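You operate a simulated robot arm through the tools that you are given. There is no shell and no other tool.

The job below is to be done with a simulated robot arm. You get a single attempt, and the scene is never put back.

TASK
Free the bed lever, level the bed plate with the short level and lock it again.
Fine: the level lies along the bed plate and stays on it, showing 0 mm/m; fingers out from under the bed plate.

It is judged by the outcome, as a careful person would: the job done as asked, and still so three seconds after it is handed in. It fails if anything else is knocked over, pushed out of place, dropped, spilled or broken.

THE ROBOT
A 7-joint arm with a two-finger gripper, fixed in place. Base frame: the origin is at the foot of the arm, x ahead of it, y to its left, z up; the work surface is at about z = 780. Readings come in mm, degrees, newtons and seconds.
With the tool pointing down near the work surface it reaches from about 340 to 720 mm from the base axis. Its first joint turns from -66.0 to 66.0 degrees. Payload 2.45 kg.
The tool frame sits at the grasp point between the pads (the TCP): z along the fingers, y along the line on which they close. The tips reach 26 mm beyond it. The gripper opens to 96 mm. The gripper's body begins 69 mm behind the TCP.
Orientation is told as [roll, pitch, yaw] about the base's x, y, z axes, in that order, counted from this pose: with the fingers straight down and closing along the base's y, the tool's x points along the base's -x, its y along +y and its z along -z.

THE INTERFACE
- The arm moves only by the tool servo_tool. Its argument "plan" is a list of rows, each a list of 3 entries, a list of its own where there are three numbers: the shift along the base's x, y, z in mm, then the turn, a rotation vector about the base's x, y, z in degrees, then the finger opening in mm, from 0 to 96. In form: [[[x, y, z], [ax, ay, az], gripper], ...]. A call has 1 to 20 rows; each row is the pose to reach, as a shift and turn from the pose commanded when the call began. A row lasts 0.2 s, in which the tool goes at most 50 mm and 8.6 degrees; a call with a longer step from one row to the next is refused whole, and so is a gripper value outside its range. Where a pose cannot be reached the arm comes as near as it can. A force on the tool above 40 N (or 10 N above the force at the start of the call, whichever is more), or a blocked arm, ends the call early, and 0.2 s more pass. Each finger halts on what it meets, pressing with about 35 N; the grip force reading is that of the motor and also rises with nothing between the fingers. The clock runs only during rows and for 0.2 s after the last one: add rows that repeat a pose to give the fingers time. It gives the time, the measured TCP pose, the force on the tool (base axes), the opening and the grip force at its end, in the units of the frame above (readings bear some noise), with the torque about the TCP (base axes, N m) and any sound that the robot's microphone picked up.
- Cameras (640 x 400 px; columns grow to the right, rows downward): "scene" is fixed at [155, -391.5, 1407.9]; the picture's right is [0.83, -0.56, 0.00], its down [-0.40, -0.58, -0.71] and it looks along [0.40, 0.59, -0.71] (base axes); focal length 364 px, centre (320, 200). "wrist" rides on the gripper at [82, 3, -98] in the tool frame; the picture's right is [-0.04, 1.00, 0.00], its down [-0.73, -0.03, -0.68] and it looks along [-0.68, -0.03, 0.73] (tool axes); focal length 256 px, centre (320, 200). There is no depth. A picture from a camera that has moved, and an enlarged one, comes with that camera's place and axes in the base frame and with its lens.
- get_image(camera): a new picture of that camera. The clock stands still meanwhile.
- zoom(camera, box): a new picture of the part [left, top, right, bottom] of that camera's present view, enlarged. The clock stands still meanwhile.
- sign_off(): hands the job in; it is judged then, once.

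Nothing tells you positions but the pictures and the camera data. Unless the task says otherwise, let go and move clear before handing in.

The tools are called after ">>>" as name(argument=value, ...) on one line, values as JSON. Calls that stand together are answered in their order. servo_tool: Moves the arm, as the interface text tells. Its arguments: {"type":"object","properties":{"plan":{"type":"array"}},"required":["plan"]} The other tools are called the same way: get_image (camera) takes a picture; zoom (camera, box) takes an enlarged picture of a part of a camera's view; sign_off () hands the job in.

At the start:

```text
t: 0.0
position: [464.5, -88.1, 1106.1]
tool_rot: [0.0, 0.0, 0.1]
ft_force: [0.1, 0.1, -1.1]
wrist_torque: [0.03, 0.01, 0.02]
gripper_width: 96.0
gripper_force: 0.1
```

scene: 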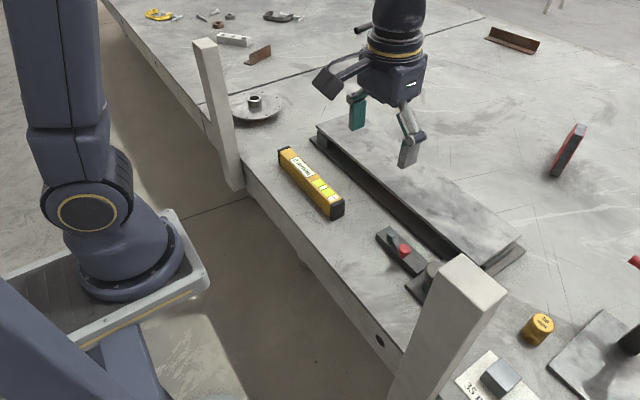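
wrist: 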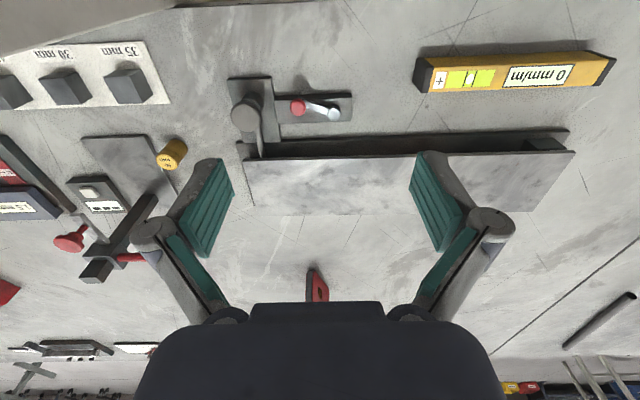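

I see a hinged bed plate in front of the arm, with a yellow level lying nearer the base, a small lever (red/white) beside the plate, and blocks further right. I'll look more closely before moving.

>>> zoom(camera="scene", box=[260, 100, 540, 300])

>>> zoom(camera="wrist", box=[200, 30, 640, 230])

>>> zoom(camera="scene", box=[360, 200, 640, 400])

>>> zoom(camera="wrist", box=[0, 30, 360, 300])

```text
2.00 times, centred on (400, 200) of scene
camera zoom: at [155.0, -391.5, 1407.9], right [0.83, -0.56, 0.0], down [-0.4, -0.58, -0.71], along [0.4, 0.59, -0.71], focal length 727 px, centre (160, 200)
```

zoom: 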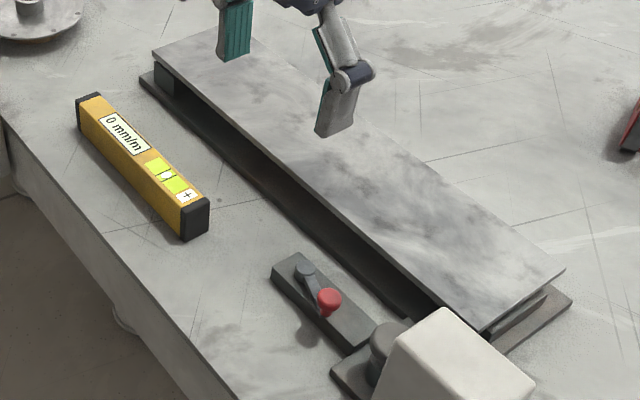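

```text
1.45 times, centred on (420, 130) of wrist
camera zoom: at [384.3, -84.6, 1203.7], right [0.04, 1.0, 0.0], down [0.73, -0.03, 0.68], along [0.68, -0.03, -0.73], focal length 372 px, centre (174, 302)
```

zoom: 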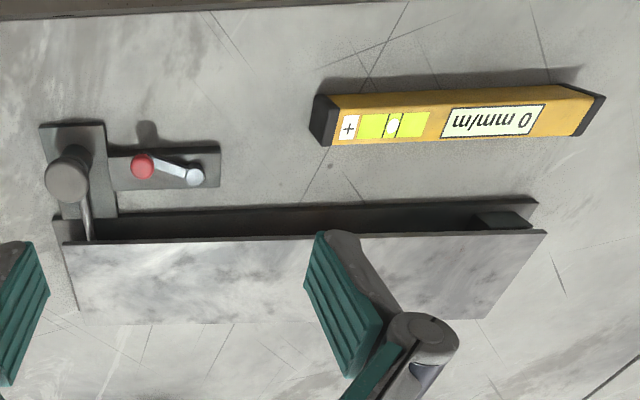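

```text
2.00 times, centred on (500, 300) of scene
camera zoom: at [155.0, -391.5, 1407.9], right [0.83, -0.56, 0.0], down [-0.4, -0.58, -0.71], along [0.4, 0.59, -0.71], focal length 727 px, centre (-40, 0)
```

zoom: 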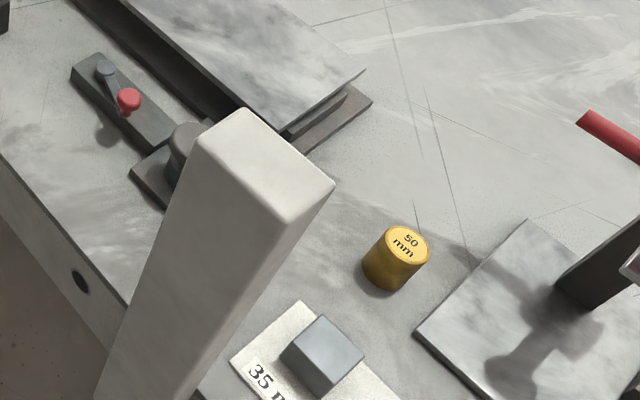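

```text
1.48 times, centred on (180, 165) of wrist
camera zoom: at [384.3, -84.6, 1203.7], right [0.04, 1.0, 0.0], down [0.73, -0.03, 0.68], along [0.68, -0.03, -0.73], focal length 379 px, centre (527, 252)
```

zoom: 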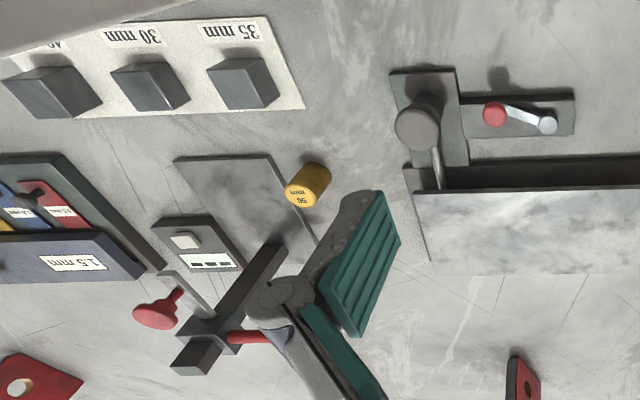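

The level lies at about x≈515, y≈59–325. The bed plate is about x 645–780, y −225 to 348, and the red-knobbed lever sits near (552, −120) with a grey cylinder beside it at about (551, −207). I'll move the wrist camera closer to see how the mechanism works.

>>> servo_tool(plan=[[[0, -15, -40], [0, 0, 0], 96], [[-5, -30, -80], [0, 0, 0], 96], [[-10, -50, -120], [0, 0, 0], 96], [[-15, -60, -160], [0, 0, 0], 96], [[-15, -60, -160], [0, 0, 0], 96]])

>>> get_image(camera="wrist")

>>> get_image(camera="scene")

```text
t: 1.2
position: [452.2, -147.4, 947.3]
tool_rot: [0.0, 0.0, -0.1]
ft_force: [-0.2, -0.3, 0.1]
wrist_torque: [-0.01, 0.0, -0.01]
gripper_width: 95.9
gripper_force: 0.1
```

```text
taken
camera wrist: at [371.5, -142.7, 1044.7], right [0.04, 1.0, 0.0], down [0.73, -0.03, 0.68], along [0.68, -0.03, -0.73], focal length 256 px, centre (320, 200)
```

wrist: 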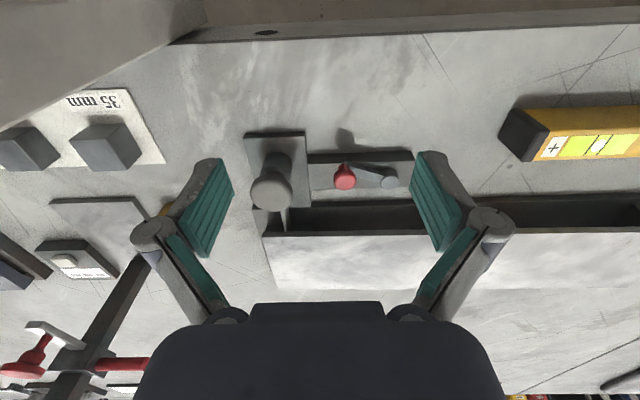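

```text
taken
```

scene: 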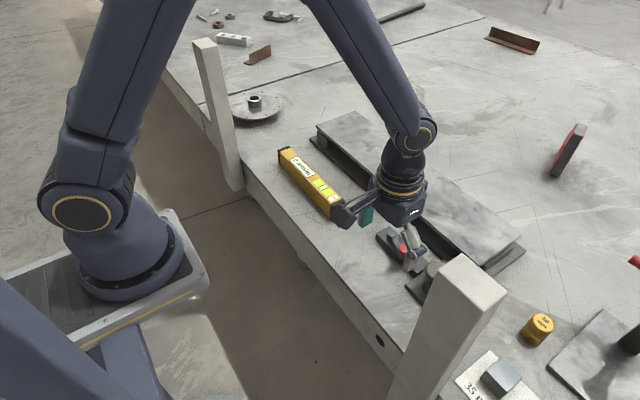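

>>> zoom(camera="wrist", box=[220, 110, 440, 270])

```text
2.50 times, centred on (330, 190) of wrist
camera zoom: at [371.5, -142.7, 1044.7], right [0.04, 1.0, 0.0], down [0.73, -0.03, 0.68], along [0.68, -0.03, -0.73], focal length 640 px, centre (295, 225)
```

zoom: 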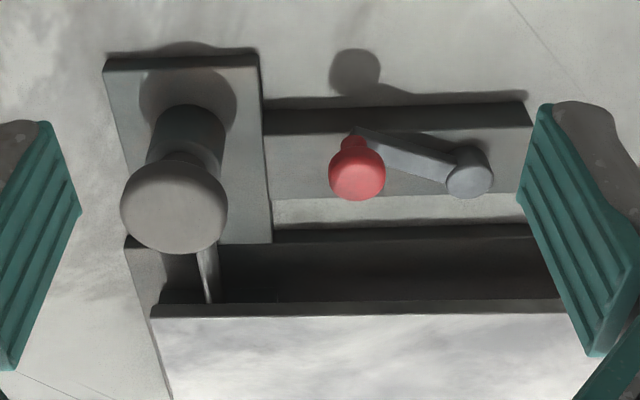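

The knob seems to be a mushroom-shaped grey wheel on its own foot, with a rod running under the plate's right end. I'll tilt the wrist to get a flatter view before deciding how it works.

>>> servo_tool(plan=[[[12, -5, 0], [0, -7, 0], 96], [[25, -10, -10], [0, -14, 0], 96], [[40, -15, -20], [0, -21, 0], 96], [[55, -20, -35], [0, -28, 0], 96], [[60, -25, -45], [0, -32, 0], 96], [[60, -25, -45], [0, -32, 0], 96]])

>>> get_image(camera="wrist")

```text
t: 2.6
position: [511.5, -171.8, 901.6]
tool_rot: [0.1, -32.1, -0.1]
ft_force: [-0.6, 0.3, 0.1]
wrist_torque: [0.0, 0.0, 0.0]
gripper_width: 96.1
gripper_force: 0.1
```

```text
taken
camera wrist: at [390.2, -169.1, 940.6], right [0.03, 1.0, 0.02], down [0.26, -0.03, 0.96], along [0.96, -0.03, -0.26], focal length 256 px, centre (320, 200)
```

wrist: 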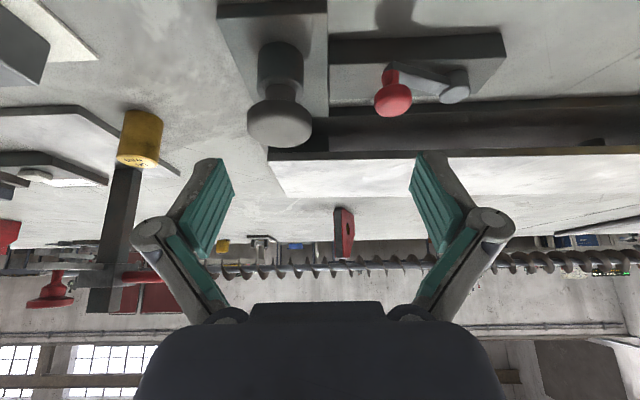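

>>> zoom(camera="wrist", box=[200, 0, 520, 200])

>>> zoom(camera="wrist", box=[200, 20, 360, 170])

```text
2.00 times, centred on (360, 100) of wrist
camera zoom: at [390.2, -169.1, 940.6], right [0.03, 1.0, 0.02], down [0.26, -0.03, 0.96], along [0.96, -0.03, -0.26], focal length 512 px, centre (240, 400)
```

zoom: 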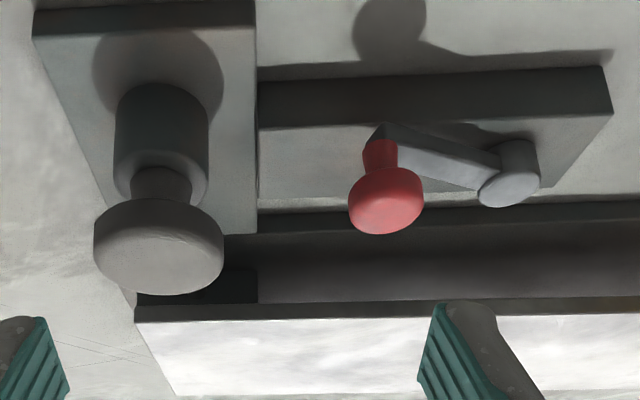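

```text
2.67 times, centred on (280, 95) of wrist
camera zoom: at [390.2, -169.1, 940.6], right [0.03, 1.0, 0.02], down [0.26, -0.03, 0.96], along [0.96, -0.03, -0.26], focal length 683 px, centre (427, 480)
```

zoom: 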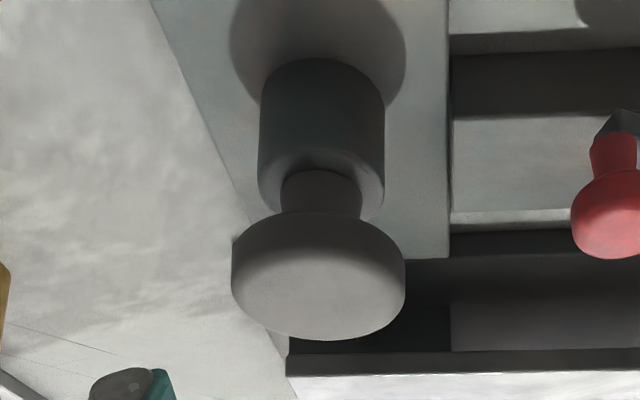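

The grey piece is a barrel with a stem and mushroom cap, top at about (544, −200, 845), piped or linked under the plate's right end. The lever pivots at about (562, −70) with its red knob at about (541, −123, 833). I'll look at the plate's right end and the gap beneath it.

>>> servo_tool(plan=[[[-10, -5, 20], [0, 0, 8], 96], [[-20, -15, 40], [0, 0, 16], 96], [[-20, -35, 50], [0, 0, 24], 96], [[-10, -60, 50], [0, 0, 32], 96], [[0, -80, 40], [0, 0, 40], 96], [[10, -100, 30], [0, 0, 48], 96], [[20, -110, 20], [0, 0, 50], 96], [[20, -110, 20], [0, 0, 50], 96]])

>>> get_image(camera="wrist")

>>> zoom(camera="scene", box=[380, 180, 560, 300])

```text
t: 3.6
position: [520.2, -197.2, 962.0]
tool_rot: [5.7, -36.3, 25.9]
ft_force: [11.9, 19.8, -2.1]
wrist_torque: [-0.73, 0.28, -1.44]
gripper_width: 96.1
gripper_force: 0.0
out of reach, approached as far as the arm can: row 1, 2
stopped in row 5: the force on the tool passed its limit at 190 N (the readings are from after the stop); the commanded pose is now the measured one
```

```text
taken
camera wrist: at [410.9, -257.1, 990.9], right [-0.46, 0.88, 0.11], down [0.22, 0.0, 0.98], along [0.86, 0.47, -0.19], focal length 256 px, centre (320, 200)
```

wrist: 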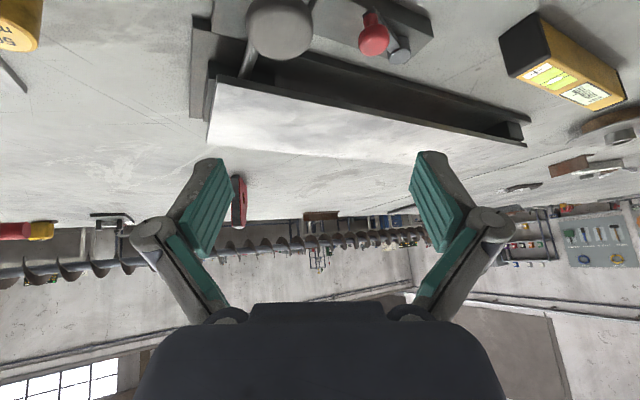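

```text
3.33 times, centred on (470, 240) of scene
camera zoom: at [155.4, -390.6, 1408.1], right [0.83, -0.56, 0.0], down [-0.4, -0.59, -0.71], along [0.4, 0.59, -0.71], focal length 1212 px, centre (-180, 67)
```

zoom: 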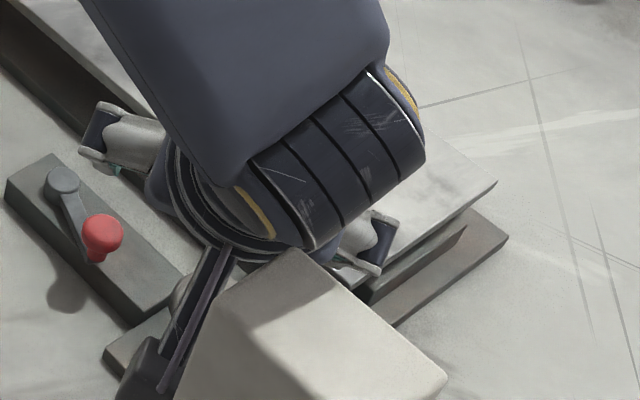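

The wrist camera bumped the white post near (350, −322), so I'll back straight away from it and keep clear of that corner. Then I'll check that the post hasn't moved.

>>> servo_tool(plan=[[[10, 20, 5], [0, 0, 0], 96], [[10, 45, 15], [0, 0, 0], 96], [[0, 70, 20], [0, 0, 0], 96], [[0, 70, 20], [0, 0, 0], 96]])

>>> get_image(camera="scene")

>>> get_image(camera="wrist")

```text
t: 4.7
position: [516.3, -133.8, 979.7]
tool_rot: [5.5, -35.9, 25.5]
ft_force: [-0.1, 0.8, -0.6]
wrist_torque: [0.01, -0.01, -0.01]
gripper_width: 96.0
gripper_force: 0.0
```

```text
taken
```

scene: 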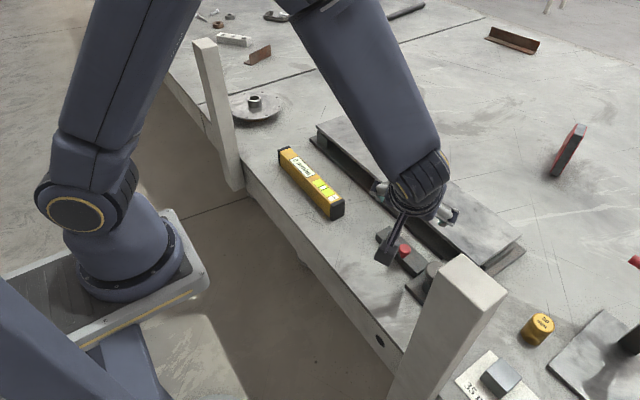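

```text
taken
camera wrist: at [406.6, -191.4, 1010.4], right [-0.45, 0.89, 0.1], down [0.22, 0.0, 0.98], along [0.87, 0.46, -0.2], focal length 256 px, centre (320, 200)
```

wrist: 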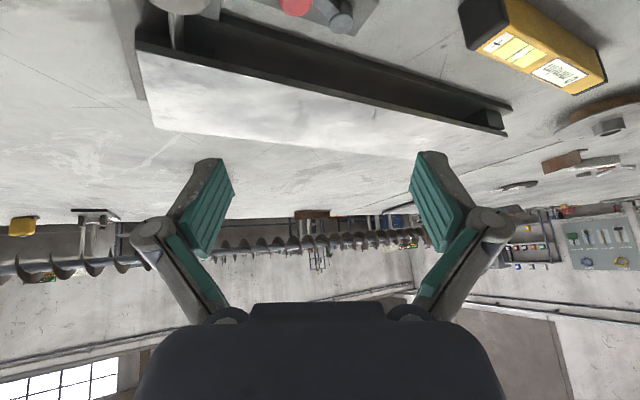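

The post stands unmoved. Now I'll take a closer look at the plate's right end and the gap from both cameras.

>>> zoom(camera="scene", box=[420, 210, 540, 290])

>>> zoom(camera="wrist", box=[120, 0, 360, 150])

>>> zoom(camera="wrist", box=[380, 0, 620, 150])

```text
5.00 times, centred on (480, 250) of scene
camera zoom: at [155.1, -391.4, 1407.9], right [0.83, -0.56, 0.0], down [-0.4, -0.58, -0.71], along [0.4, 0.59, -0.71], focal length 1818 px, centre (-480, -50)
```

zoom: 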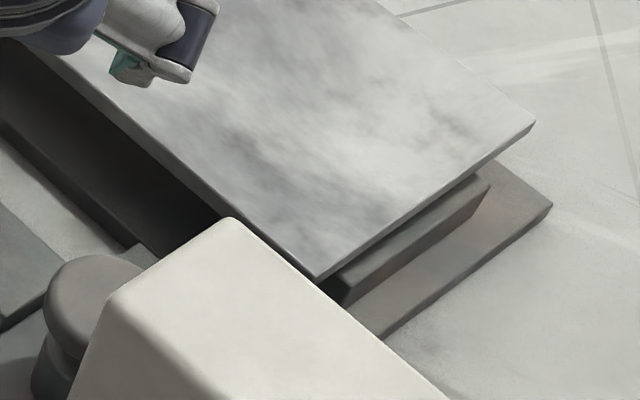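

```text
2.67 times, centred on (240, 75) of wrist
camera zoom: at [406.6, -191.4, 1010.4], right [-0.45, 0.89, 0.1], down [0.22, 0.0, 0.98], along [0.87, 0.46, -0.2], focal length 683 px, centre (533, 533)
```

zoom: 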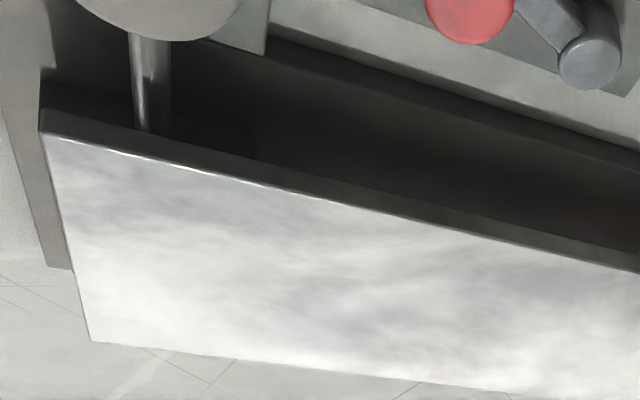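

```text
2.67 times, centred on (500, 75) of wrist
camera zoom: at [406.6, -191.4, 1010.4], right [-0.45, 0.89, 0.1], down [0.22, 0.0, 0.98], along [0.87, 0.46, -0.2], focal length 683 px, centre (-160, 533)
```

zoom: 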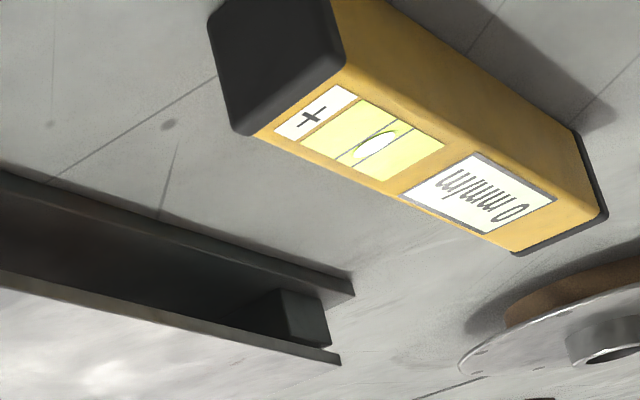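

The post is fine, and the plate's right end rests on a crossbar linked to the grey barrel, with a block at its left end. I'll bring the tool back upright above the red knob to work the lever.

>>> servo_tool(plan=[[[4, 3, 0], [-4.05, 6.02, -0.34], 96], [[8, 6, 0], [-8.1, 12.04, -0.68], 96], [[12, 9, 0], [-12.1, 18.06, -1.02], 96], [[18, 10, 0], [-16.2, 24.1, -1.36], 96], [[24, 10, 0], [-20.2, 30.1, -1.7], 96], [[24, 10, 0], [-20.2, 30.1, -1.7], 96]])

```text
t: 6.0
position: [539.8, -124.1, 979.7]
tool_rot: [-0.1, 0.1, 25.6]
ft_force: [-0.8, -0.1, 0.7]
wrist_torque: [0.01, -0.01, 0.02]
gripper_width: 96.1
gripper_force: 0.1
```

The tool is upright above the lever. Next I'll yaw it so the fingers straddle the lever across its swing, and check the view.

>>> servo_tool(plan=[[[0, 0, -5], [0, 0, 7.1], 96], [[0, 0, -10], [0, 0, 14.2], 90], [[0, 0, -20], [0, 0, 21.3], 80], [[0, 0, -30], [0, 0, 28.4], 70], [[0, 0, -40], [0, 0, 35.5], 60], [[0, 0, -50], [0, 0, 42.5], 54], [[0, 0, -50], [0, 0, 42.5], 54]])

>>> get_image(camera="wrist")

>>> get_image(camera="scene")

```text
t: 7.7
position: [540.2, -123.7, 930.7]
tool_rot: [0.2, 0.0, 68.2]
ft_force: [-0.5, -0.5, -0.1]
wrist_torque: [-0.02, -0.03, -0.04]
gripper_width: 54.0
gripper_force: 0.1
```

```text
taken
camera wrist: at [507.4, -198.6, 1027.0], right [-0.91, 0.41, 0.0], down [0.3, 0.67, 0.68], along [0.28, 0.62, -0.73], focal length 256 px, centre (320, 200)
```

wrist: 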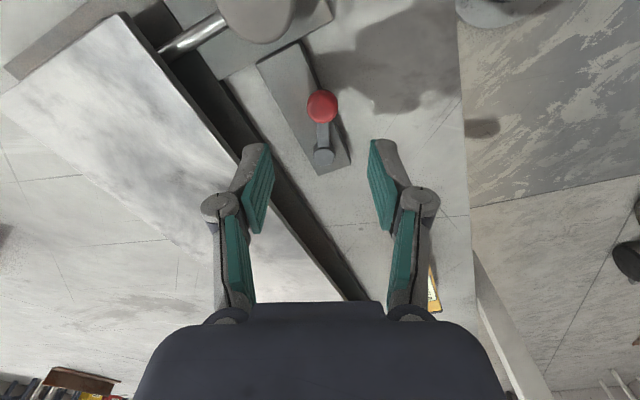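

```text
taken
```

scene: 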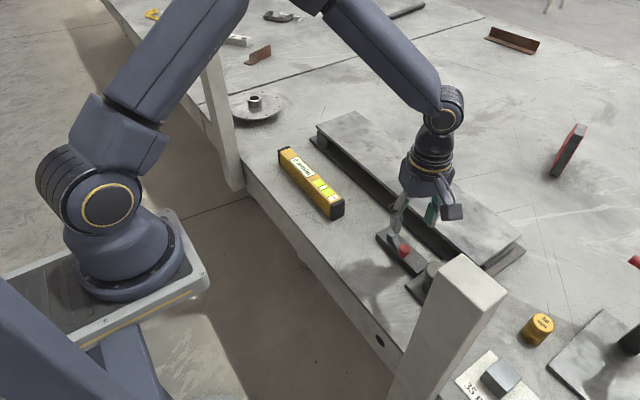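

The red knob is right below the TCP at (541, −123). I'll lower until the fingers straddle it.

>>> servo_tool(plan=[[[1, 0, -30], [0, 0, 0], 54], [[1, 0, -60], [0, 0, 0], 54], [[1, 0, -80], [0, 0, 0], 54], [[1, 0, -88], [0, 0, 0], 54], [[1, 0, -88], [0, 0, 0], 54]])

>>> get_image(camera="wrist")

>>> zoom(camera="scene", box=[340, 180, 480, 290])

```text
t: 8.8
position: [540.0, -122.9, 842.2]
tool_rot: [0.2, 0.1, 68.0]
ft_force: [0.9, 0.5, 0.3]
wrist_torque: [0.01, -0.01, 0.01]
gripper_width: 54.0
gripper_force: 0.1
```

```text
taken
camera wrist: at [507.4, -197.8, 939.0], right [-0.91, 0.41, 0.0], down [0.3, 0.67, 0.68], along [0.28, 0.62, -0.73], focal length 256 px, centre (320, 200)
```

wrist: 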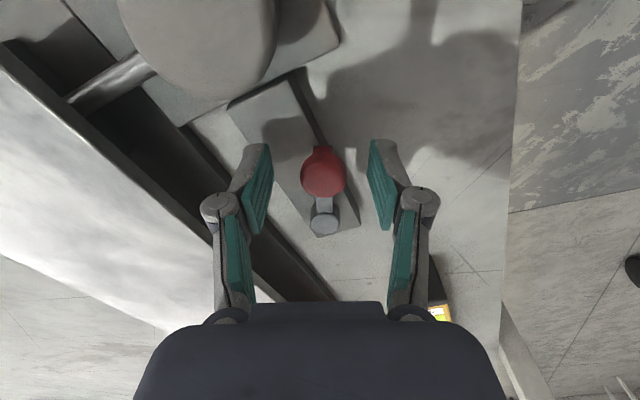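

```text
3.64 times, centred on (410, 235) of scene
camera zoom: at [155.0, -391.5, 1407.9], right [0.83, -0.56, 0.0], down [-0.4, -0.58, -0.71], along [0.4, 0.59, -0.71], focal length 1322 px, centre (-7, 73)
```

zoom: 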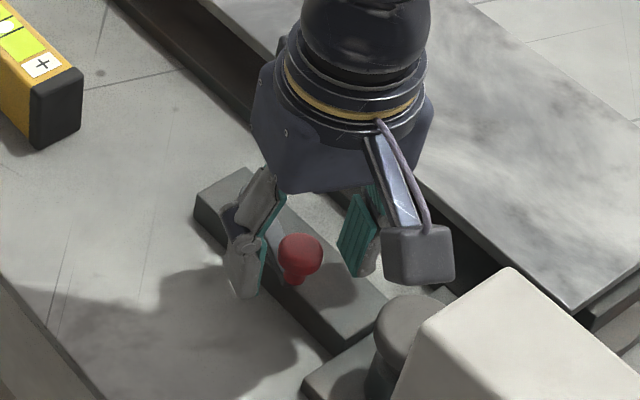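

The fingers straddle the knob cleanly. I'll cage it more tightly and try a small CCW swing (toward the plate), watching the force.

>>> servo_tool(plan=[[[0, 0, 0], [0, 0, 0], 34], [[0, 0, 0], [0, 0, 0], 30], [[0, 0, 0], [0, 0, 0], 30], [[4.7, -1.6, 0], [0, 0, 5], 30], [[9.5, -2.8, 0], [0, 0, 10], 30], [[14.4, -3.6, 0], [0, 0, 15], 30], [[14.4, -3.6, 0], [0, 0, 15], 30]])

>>> get_image(camera="wrist")

```text
t: 10.4
position: [550.9, -125.9, 841.2]
tool_rot: [0.5, -0.1, 83.2]
ft_force: [-23.3, 12.1, -5.5]
wrist_torque: [0.11, 0.07, -0.25]
gripper_width: 44.9
gripper_force: 11.2
```

```text
taken
camera wrist: at [540.4, -206.4, 937.3], right [-0.99, 0.16, 0.01], down [0.12, 0.72, 0.68], along [0.1, 0.67, -0.73], focal length 256 px, centre (320, 200)
```

wrist: 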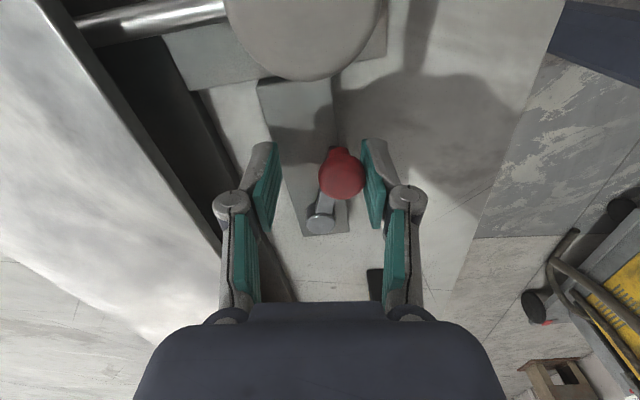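

The lever resists that way with about 25 N and the knob didn't move, so that is likely its stop. I'll come back and try the other direction, away from the plate.

>>> servo_tool(plan=[[[-7, 2, 0], [0, 0, -7], 46], [[-14.4, 3.6, 0], [0, 0, -15], 46], [[-14.4, 3.6, 0], [0, 0, -15], 38], [[-19, 6, 0], [0, 0, -20], 38], [[-23.4, 8.1, 0], [0, 0, -25], 38], [[-27.5, 10.8, 0], [0, 0, -30], 38], [[-31.4, 14, 0], [0, 0, -35], 38], [[-31.4, 14, 0], [0, 0, -35], 38]])

>>> get_image(camera="wrist")

```text
t: 12.2
position: [525.0, -113.5, 842.7]
tool_rot: [0.1, -0.1, 48.0]
ft_force: [-0.3, -1.0, -0.2]
wrist_torque: [-0.04, -0.02, -0.01]
gripper_width: 38.2
gripper_force: 0.4
```

```text
taken
camera wrist: at [468.2, -172.0, 939.9], right [-0.72, 0.7, 0.0], down [0.51, 0.53, 0.68], along [0.47, 0.49, -0.73], focal length 256 px, centre (320, 200)
```

wrist: 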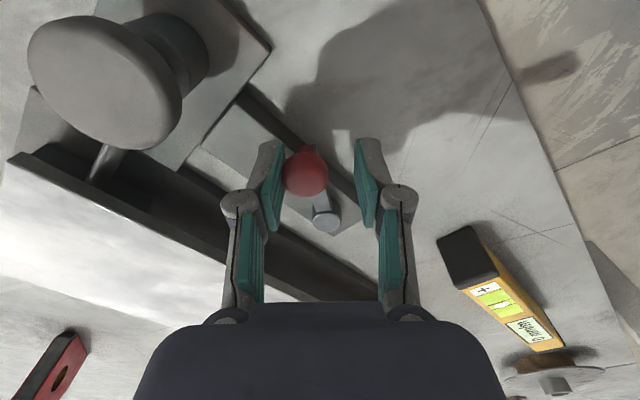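

The lever moves freely away from the plate. I'll keep swinging it along its arc until it reaches a stop.

>>> servo_tool(plan=[[[-3.6, 3.5, 0], [0, 0, -5], 38], [[-6.9, 7.2, 0], [0, 0, -10], 38], [[-9.8, 11.2, 0], [0, 0, -15], 38], [[-12.3, 15.5, 0], [0, 0, -20], 38], [[-14.5, 20, 0], [0, 0, -25], 38], [[-16.3, 24.6, 0], [0, 0, -30], 38], [[-17.6, 29.4, 0], [0, 0, -35], 38], [[-18.6, 34.3, 0], [0, 0, -40], 38], [[-18.6, 34.3, 0], [0, 0, -40], 38]])

>>> get_image(camera="wrist")

>>> get_image(camera="scene")

```text
t: 14.2
position: [505.1, -78.0, 843.3]
tool_rot: [0.1, 0.0, 8.1]
ft_force: [0.0, -0.5, 0.2]
wrist_torque: [0.0, 0.02, -0.01]
gripper_width: 38.1
gripper_force: 0.2
```

```text
taken
camera wrist: at [425.1, -86.1, 939.9], right [-0.1, 0.99, 0.0], down [0.73, 0.07, 0.68], along [0.68, 0.07, -0.73], focal length 256 px, centre (320, 200)
```

wrist: 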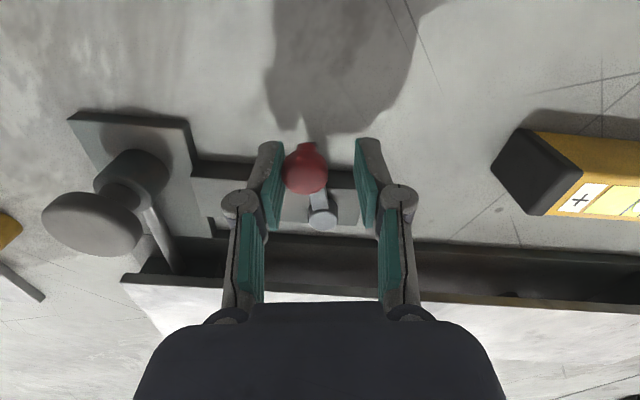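

```text
taken
```

scene: 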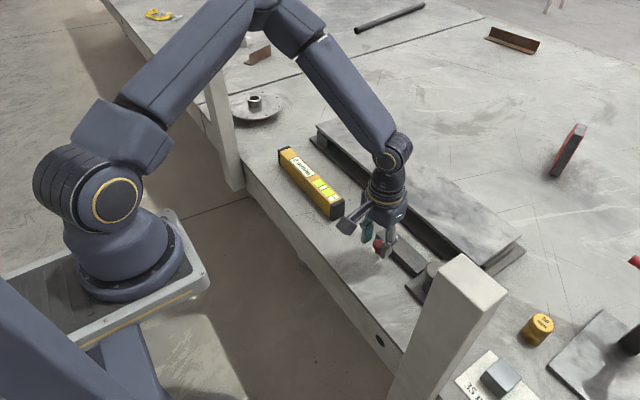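

The lever is now about a quarter turn from where it was and still moves without force. I'll continue to find its end stop.

>>> servo_tool(plan=[[[-0.5, 5, 0], [0, 0, -5], 38], [[-0.6, 9.9, 0], [0, 0, -10], 38], [[-0.2, 14.9, 0], [0, 0, -15], 38], [[0.6, 19.8, 0], [0, 0, -20], 38], [[1.8, 24.6, 0], [0, 0, -25], 38], [[3.4, 29.3, 0], [0, 0, -30], 38], [[5.5, 33.8, 0], [0, 0, -35], 38], [[7.9, 38.2, 0], [0, 0, -40], 38], [[7.9, 38.2, 0], [0, 0, -40], 38]])

>>> get_image(camera="wrist")

```text
t: 15.9
position: [508.4, -57.2, 842.6]
tool_rot: [-1.2, -0.5, -27.9]
ft_force: [-9.2, -17.7, 5.5]
wrist_torque: [-0.41, 0.03, 0.0]
gripper_width: 52.3
gripper_force: 11.4
stopped in row 8: the force on the tool passed its limit at 42 N (the readings are from after the stop); the commanded pose is now the measured one
```

```text
taken
camera wrist: at [438.7, -13.0, 939.4], right [0.5, 0.87, -0.02], down [0.64, -0.35, 0.69], along [0.59, -0.36, -0.73], focal length 256 px, centre (320, 200)
```

wrist: 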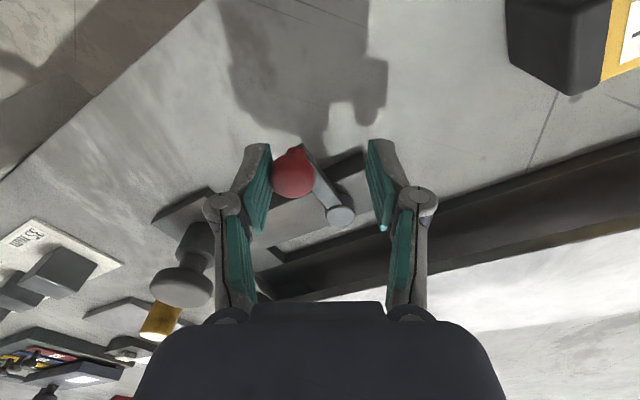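

The lever hit its stop pointing straight toward the base (−x), so it should now be free. I'll let go, lift off, and compare the plate.

>>> servo_tool(plan=[[[-3, -5, 0], [0, 0, 0], 58], [[-3, -5, 0], [0, 0, 0], 58], [[-3, -5, 20], [0, 0, 3], 58], [[-3, -5, 60], [0, 0, 9], 70], [[-3, -5, 100], [0, 0, 17], 80], [[-3, -5, 140], [0, 0, 25], 96], [[-10, 0, 180], [0, 0, 28], 96], [[-10, 0, 200], [0, 0, 28], 96]])

>>> get_image(camera="wrist")

>>> get_image(camera="scene")

>>> zoom(camera="scene", box=[380, 180, 540, 290])

```text
t: 17.7
position: [499.1, -53.9, 1045.7]
tool_rot: [-0.7, -0.4, 0.5]
ft_force: [0.2, 0.0, 0.3]
wrist_torque: [0.03, -0.03, 0.0]
gripper_width: 95.9
gripper_force: 0.0
```

```text
taken
camera wrist: at [417.5, -48.8, 1141.1], right [0.03, 1.0, -0.01], down [0.73, -0.01, 0.68], along [0.68, -0.03, -0.73], focal length 256 px, centre (320, 200)
```

wrist: 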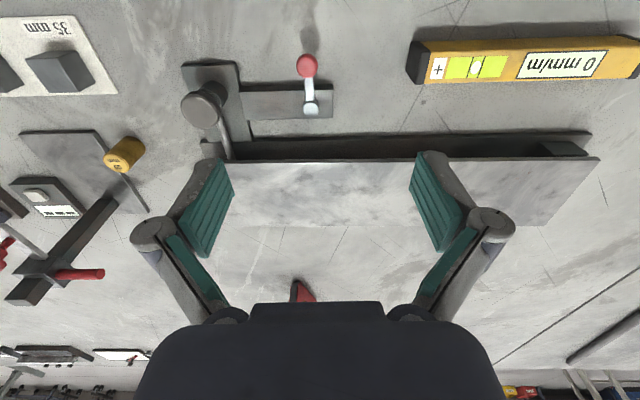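

```text
taken
```

scene: 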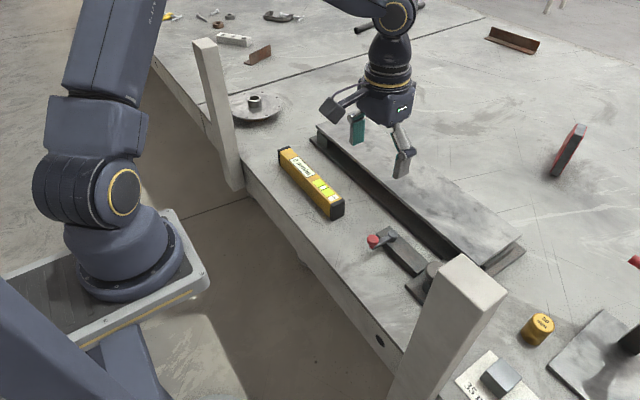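

```text
3.64 times, centred on (460, 235) of scene
camera zoom: at [155.0, -391.5, 1407.9], right [0.83, -0.56, 0.0], down [-0.4, -0.58, -0.71], along [0.4, 0.59, -0.71], focal length 1322 px, centre (-189, 73)
```

zoom: 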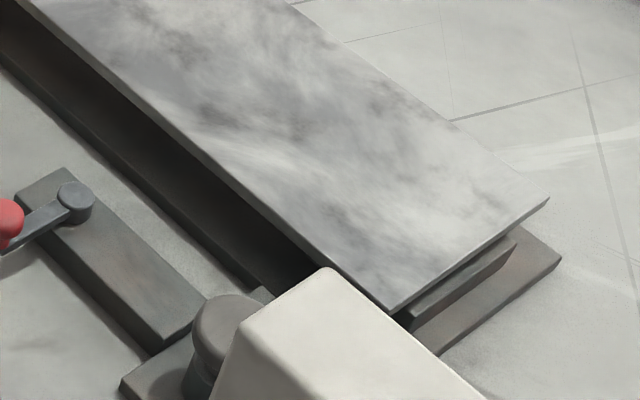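

The plate hasn't visibly moved on release, so the mushroom cap must be the adjuster. Next I'll look closely at the level so I can lift it onto the plate.

>>> servo_tool(plan=[[[-20, 45, -30], [0.5, 0.4, 0], 96], [[-35, 90, -60], [0.7, 0.4, 0], 96], [[-50, 135, -90], [0.7, 0.4, 0], 96], [[-50, 180, -110], [0.7, 0.4, 0], 96], [[-50, 215, -120], [0.7, 0.4, 0], 96], [[-50, 215, -120], [0.7, 0.4, 0], 96]])

>>> get_image(camera="wrist")

>>> zoom(camera="scene", box=[260, 130, 380, 230])

```text
refused: row 1 steps farther than a row can; nothing moved
```

```text
taken
camera wrist: at [417.5, -48.8, 1141.1], right [0.03, 1.0, -0.01], down [0.73, -0.01, 0.68], along [0.68, -0.03, -0.73], focal length 256 px, centre (320, 200)
```

wrist: 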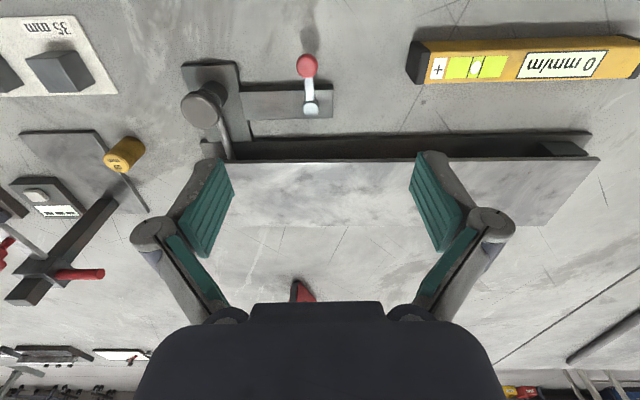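

```text
4.00 times, centred on (320, 180) of scene
camera zoom: at [155.0, -391.5, 1407.9], right [0.83, -0.56, 0.0], down [-0.4, -0.58, -0.71], along [0.4, 0.59, -0.71], focal length 1454 px, centre (320, 280)
```

zoom: 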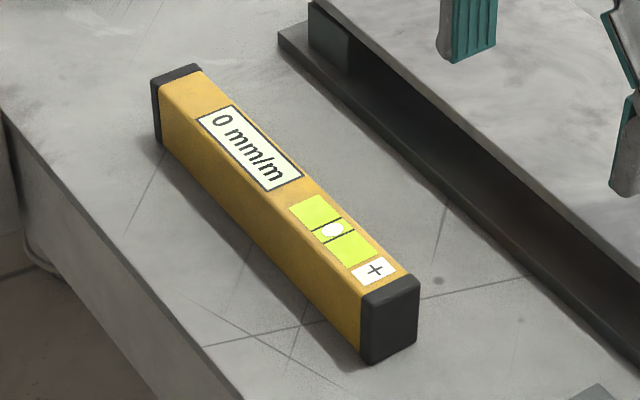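

Only a step-size refusal, so nothing moved. I'll move above the level with smaller steps while turning the fingers to close across its width.

>>> servo_tool(plan=[[[1, 20, -5], [0, 0, 7.5], 96], [[3, 41, -11], [0, 0, 15], 96], [[4, 61, -16], [0, 0, 22.5], 96], [[5, 81, -22], [0, 0, 30], 96], [[7, 102, -28], [0, 0, 37.5], 96], [[8, 122, -33], [0, 0, 45], 96], [[9, 142, -38], [0, 0, 52.5], 96], [[11, 163, -44], [0, 0, 60], 96], [[12, 183, -50], [0, 0, 67.5], 96], [[13, 203, -55], [0, 0, 75], 96], [[15, 224, -60], [0, 0, 82.5], 96], [[16, 244, -66], [0, 0, 89.5], 96], [[16, 244, -66], [0, 0, 89.5], 96]])

>>> get_image(camera="wrist")

>>> get_image(camera="scene")

```text
t: 20.5
position: [514.6, 194.1, 977.6]
tool_rot: [-0.8, -0.4, 90.1]
ft_force: [0.7, -0.7, 0.0]
wrist_torque: [-0.01, 0.02, 0.02]
gripper_width: 95.8
gripper_force: 0.1
```

```text
taken
camera wrist: at [511.0, 111.8, 1073.8], right [-1.0, 0.04, -0.01], down [0.02, 0.73, 0.68], along [0.04, 0.68, -0.73], focal length 256 px, centre (320, 200)
```

wrist: 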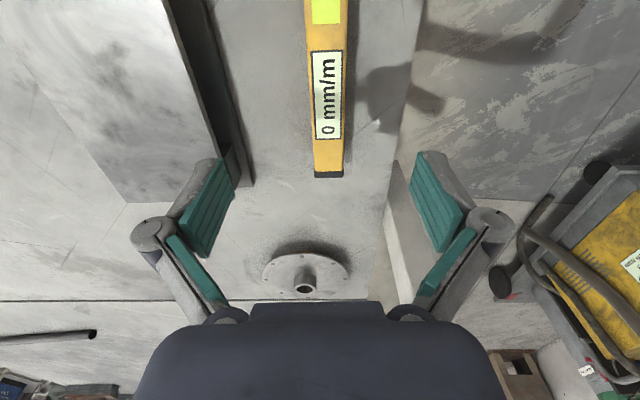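

```text
taken
```

scene: 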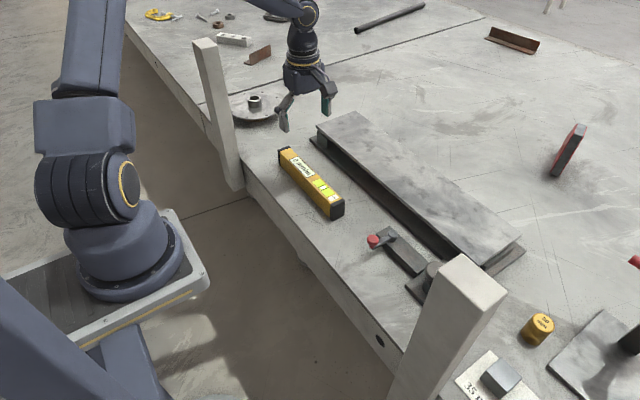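

The level is aligned with y: centre about (512, 176), roughly 240 long, 36 wide and 50 tall, with its "+" end toward −y. I'll move over its centre, square the tool up and descend partway to check alignment.

>>> servo_tool(plan=[[[-1, -9, -30], [-0.4, 0.8, 0], 96], [[-2, -18, -65], [-0.4, 0.8, 0], 96], [[-2, -18, -100], [-0.4, 0.8, 0], 84], [[-2, -18, -105], [-0.4, 0.8, 0], 70], [[-2, -18, -105], [-0.4, 0.8, 0], 70]])

>>> get_image(camera="wrist")

>>> zoom(camera="scene", box=[250, 90, 410, 230])

```text
t: 21.7
position: [512.8, 174.4, 871.2]
tool_rot: [0.1, 0.0, 90.0]
ft_force: [0.3, -0.7, -0.1]
wrist_torque: [0.03, 0.02, 0.03]
gripper_width: 70.1
gripper_force: 0.0
```

```text
taken
camera wrist: at [510.1, 93.7, 967.0], right [-1.0, 0.04, 0.0], down [0.03, 0.73, 0.68], along [0.03, 0.68, -0.73], focal length 256 px, centre (320, 200)
```

wrist: 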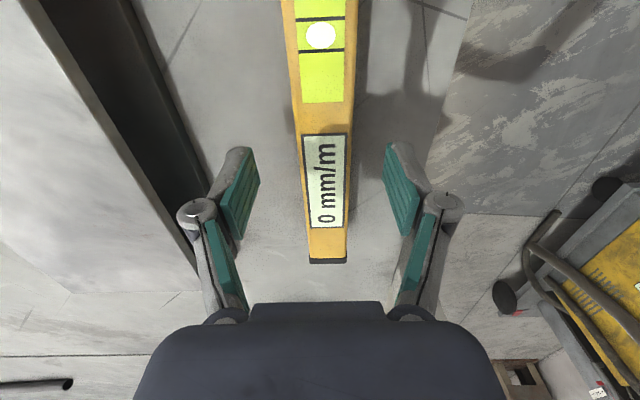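

```text
2.86 times, centred on (330, 160) of scene
camera zoom: at [155.0, -391.5, 1407.9], right [0.83, -0.56, 0.0], down [-0.4, -0.58, -0.71], along [0.4, 0.59, -0.71], focal length 1039 px, centre (291, 314)
```

zoom: 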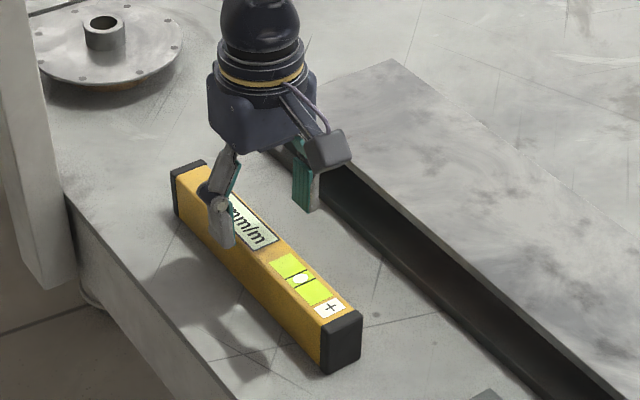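

Alignment is good: the level's midpoint is about y=175 and its top about z=835. I'll descend around it and grip.

>>> servo_tool(plan=[[[-1.2, 0.5, -20], [0, 0, 0], 70], [[-1.2, 0.5, -40], [0, 0, 0], 70], [[-1.2, 0.5, -56], [0, 0, 0], 70], [[-1.2, 0.5, -56], [0, 0, 0], 60], [[-1.2, 0.5, -56], [0, 0, 0], 50], [[-1.2, 0.5, -56], [0, 0, 0], 42], [[-1.2, 0.5, -56], [0, 0, 0], 34], [[-1.2, 0.5, -56], [0, 0, 0], 30], [[-1.2, 0.5, -56], [0, 0, 0], 30]])

>>> get_image(camera="wrist")

```text
t: 23.7
position: [511.3, 174.9, 813.2]
tool_rot: [0.1, 0.0, 90.0]
ft_force: [-0.2, 0.2, 0.2]
wrist_torque: [0.03, 0.04, -0.04]
gripper_width: 33.3
gripper_force: 34.9
```

```text
taken
camera wrist: at [509.5, 93.6, 911.2], right [-1.0, 0.04, 0.0], down [0.03, 0.73, 0.68], along [0.03, 0.68, -0.73], focal length 256 px, centre (320, 200)
```

wrist: 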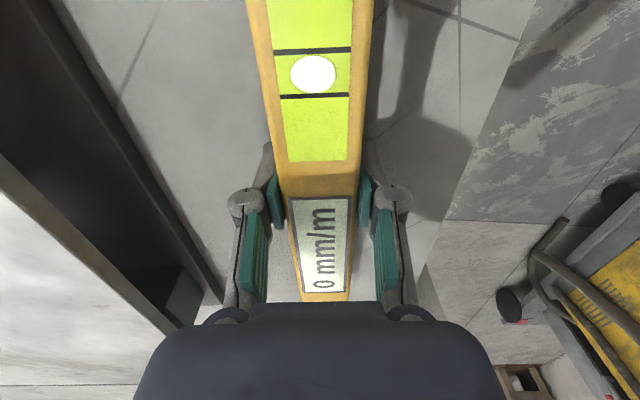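

The level is held with a 33 mm grip. I'll lift it slowly and carry it to a hover above the middle of the bed plate.

>>> servo_tool(plan=[[[0, 0, 5], [0, 0, 0], 28], [[0, 0, 15], [0, 0, 0], 28], [[0, 0, 35], [0, 0, 0], 28], [[0, 0, 60], [0, 0, 0], 28], [[0, 0, 85], [0, 0, 0], 28], [[5, -4, 105], [0, 0, 0], 28], [[20, -14, 115], [0, 0, 0], 28], [[40, -27, 117], [0, 0, 0], 28], [[62, -42, 117], [0, 0, 0], 28], [[84, -56, 117], [0, 0, 0], 28], [[106, -71, 117], [0, 0, 0], 28], [[128, -86, 117], [0, 0, 0], 28], [[150, -100, 117], [0, 0, 0], 28], [[165, -110, 117], [0, 0, 0], 28], [[172, -115, 117], [0, 0, 0], 28], [[172, -115, 117], [0, 0, 0], 28]])

>>> get_image(camera="wrist")

>>> get_image(camera="scene")

```text
t: 27.1
position: [685.6, 59.7, 932.3]
tool_rot: [0.2, 0.0, 90.0]
ft_force: [0.8, -0.4, -1.7]
wrist_torque: [-0.01, 0.0, 0.03]
gripper_width: 33.5
gripper_force: 35.0
```

```text
taken
camera wrist: at [682.4, -22.2, 1029.6], right [-1.0, 0.04, 0.0], down [0.03, 0.73, 0.68], along [0.03, 0.68, -0.73], focal length 256 px, centre (320, 200)
```

wrist: 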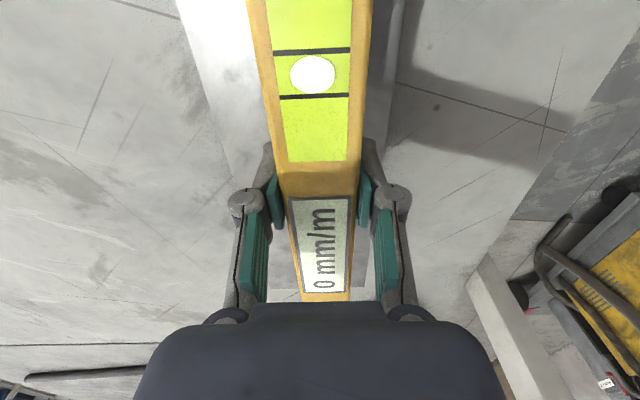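

```text
taken
```

scene: 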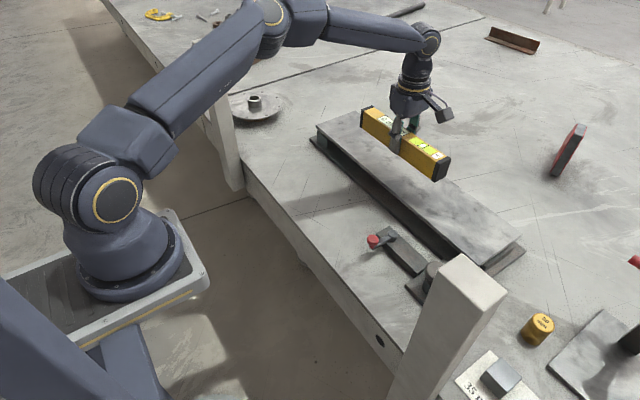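

The level hangs over the plate, which spans roughly x 632–767, so it sits well inside. I'll lower it gradually and watch for contact force.

>>> servo_tool(plan=[[[4, 0, -15], [0, 0, 0], 28], [[6, 0, -30], [0, 0, 0], 28], [[6, 0, -40], [0, 0, 0], 28], [[6, 0, -45], [0, 0, 0], 28], [[6, 0, -45], [0, 0, 0], 28]])

>>> zoom(camera="scene", box=[300, 70, 540, 270])

```text
t: 28.3
position: [690.1, 59.3, 887.5]
tool_rot: [0.0, 0.1, 90.0]
ft_force: [-0.8, 0.0, -2.2]
wrist_torque: [0.0, 0.0, -0.04]
gripper_width: 33.5
gripper_force: 35.0
```

```text
2.00 times, centred on (420, 170) of scene
camera zoom: at [155.1, -391.5, 1407.9], right [0.83, -0.56, 0.0], down [-0.4, -0.58, -0.71], along [0.4, 0.59, -0.71], focal length 727 px, centre (120, 260)
```

zoom: 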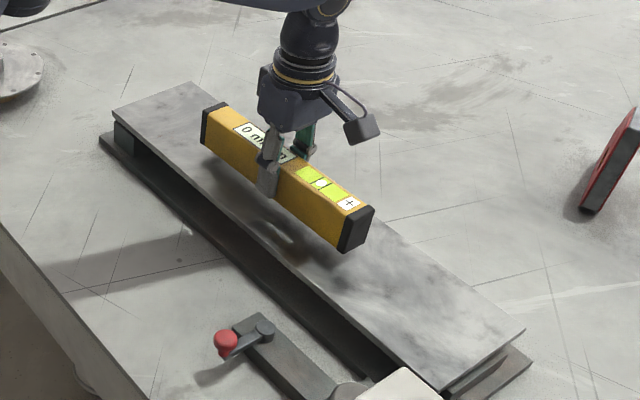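

There is still a gap under it. I'll keep lowering in small steps.

>>> servo_tool(plan=[[[0, 0, -4], [0, 0, 0], 28], [[0, 0, -8], [0, 0, 0], 28], [[0, 0, -11], [0, 0, 0], 28], [[0, 0, -11], [0, 0, 0], 28]])

>>> zoom(camera="scene", box=[350, 100, 470, 200])

```text
t: 29.3
position: [691.5, 59.9, 875.9]
tool_rot: [0.0, 0.0, 89.9]
ft_force: [-0.2, 0.6, -3.2]
wrist_torque: [-0.01, -0.02, 0.02]
gripper_width: 33.7
gripper_force: 34.4
```

```text
4.00 times, centred on (410, 150) of scene
camera zoom: at [155.1, -391.5, 1407.9], right [0.83, -0.56, 0.0], down [-0.4, -0.58, -0.71], along [0.4, 0.59, -0.71], focal length 1454 px, centre (-40, 400)
```

zoom: 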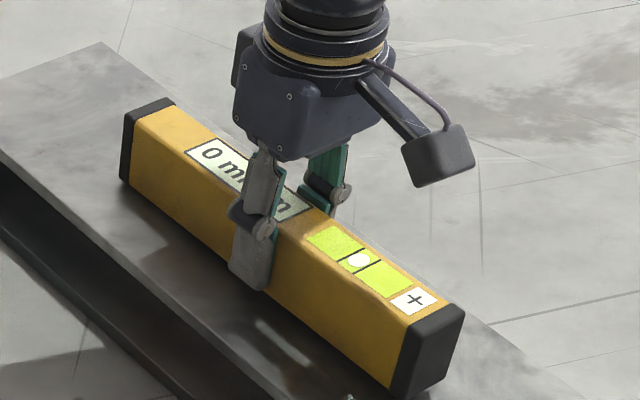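

>>> servo_tool(plan=[[[0, 0, -3], [0, 0, 0], 28], [[0, 0, -6], [0, 0, 0], 28], [[0, 0, -6], [0, 0, 0], 28]])

>>> zoom(camera="scene", box=[350, 100, 470, 200])

```text
t: 30.1
position: [691.5, 60.1, 872.3]
tool_rot: [0.0, 0.0, 90.0]
ft_force: [-1.6, -2.0, 16.3]
wrist_torque: [0.71, 0.19, -0.03]
gripper_width: 33.6
gripper_force: 35.2
```

```text
4.00 times, centred on (410, 150) of scene
camera zoom: at [154.6, -391.6, 1407.9], right [0.83, -0.56, 0.0], down [-0.4, -0.58, -0.71], along [0.4, 0.59, -0.71], focal length 1454 px, centre (-40, 400)
```

zoom: 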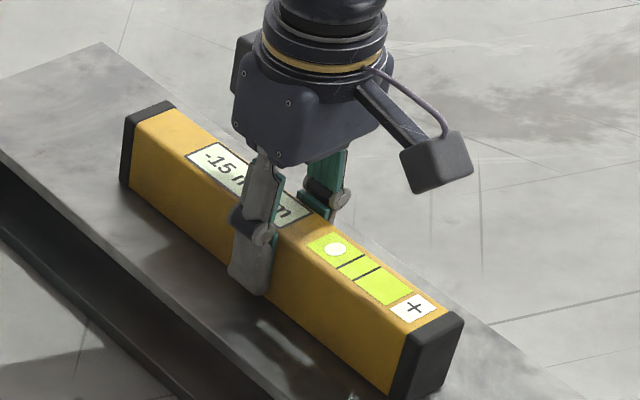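

Contact is made, and the display shows about −15 mm/m with the bubble away from "+", so the −y (right) end is low. I'll ease off the pressure, release the level and retreat upward.

>>> servo_tool(plan=[[[0, 0, 2], [0, 0, 0], 28], [[0, 0, 2], [0, 0, 0], 40], [[0, 0, 2], [0, 0, 0], 52], [[0, 0, 2], [0, 0, 0], 64], [[0, 0, 2], [0, 0, 0], 70], [[0, 0, 2], [0, 0, 0], 70]])

>>> zoom(camera="scene", box=[350, 100, 470, 200])

>>> get_image(camera="wrist")

```text
t: 31.5
position: [691.0, 59.6, 873.5]
tool_rot: [-0.1, 0.1, 90.0]
ft_force: [0.4, -0.9, -0.5]
wrist_torque: [0.02, 0.01, 0.0]
gripper_width: 69.9
gripper_force: 0.1
```

```text
4.00 times, centred on (410, 150) of scene
camera zoom: at [155.0, -391.5, 1407.9], right [0.83, -0.56, 0.0], down [-0.4, -0.58, -0.71], along [0.4, 0.59, -0.71], focal length 1454 px, centre (-40, 400)
```

zoom: 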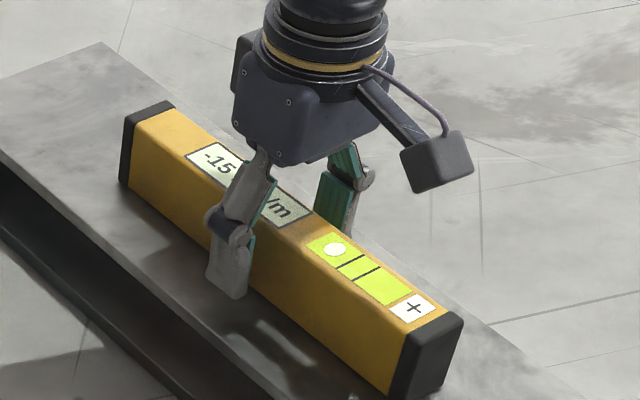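

```text
taken
camera wrist: at [688.8, -21.7, 969.9], right [-1.0, 0.04, 0.0], down [0.03, 0.73, 0.68], along [0.03, 0.68, -0.73], focal length 256 px, centre (320, 200)
```

wrist: 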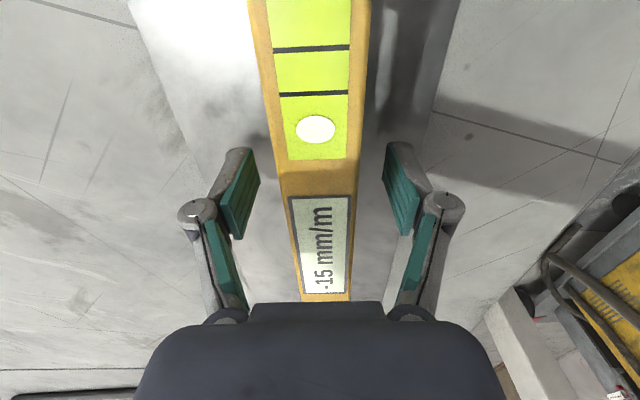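

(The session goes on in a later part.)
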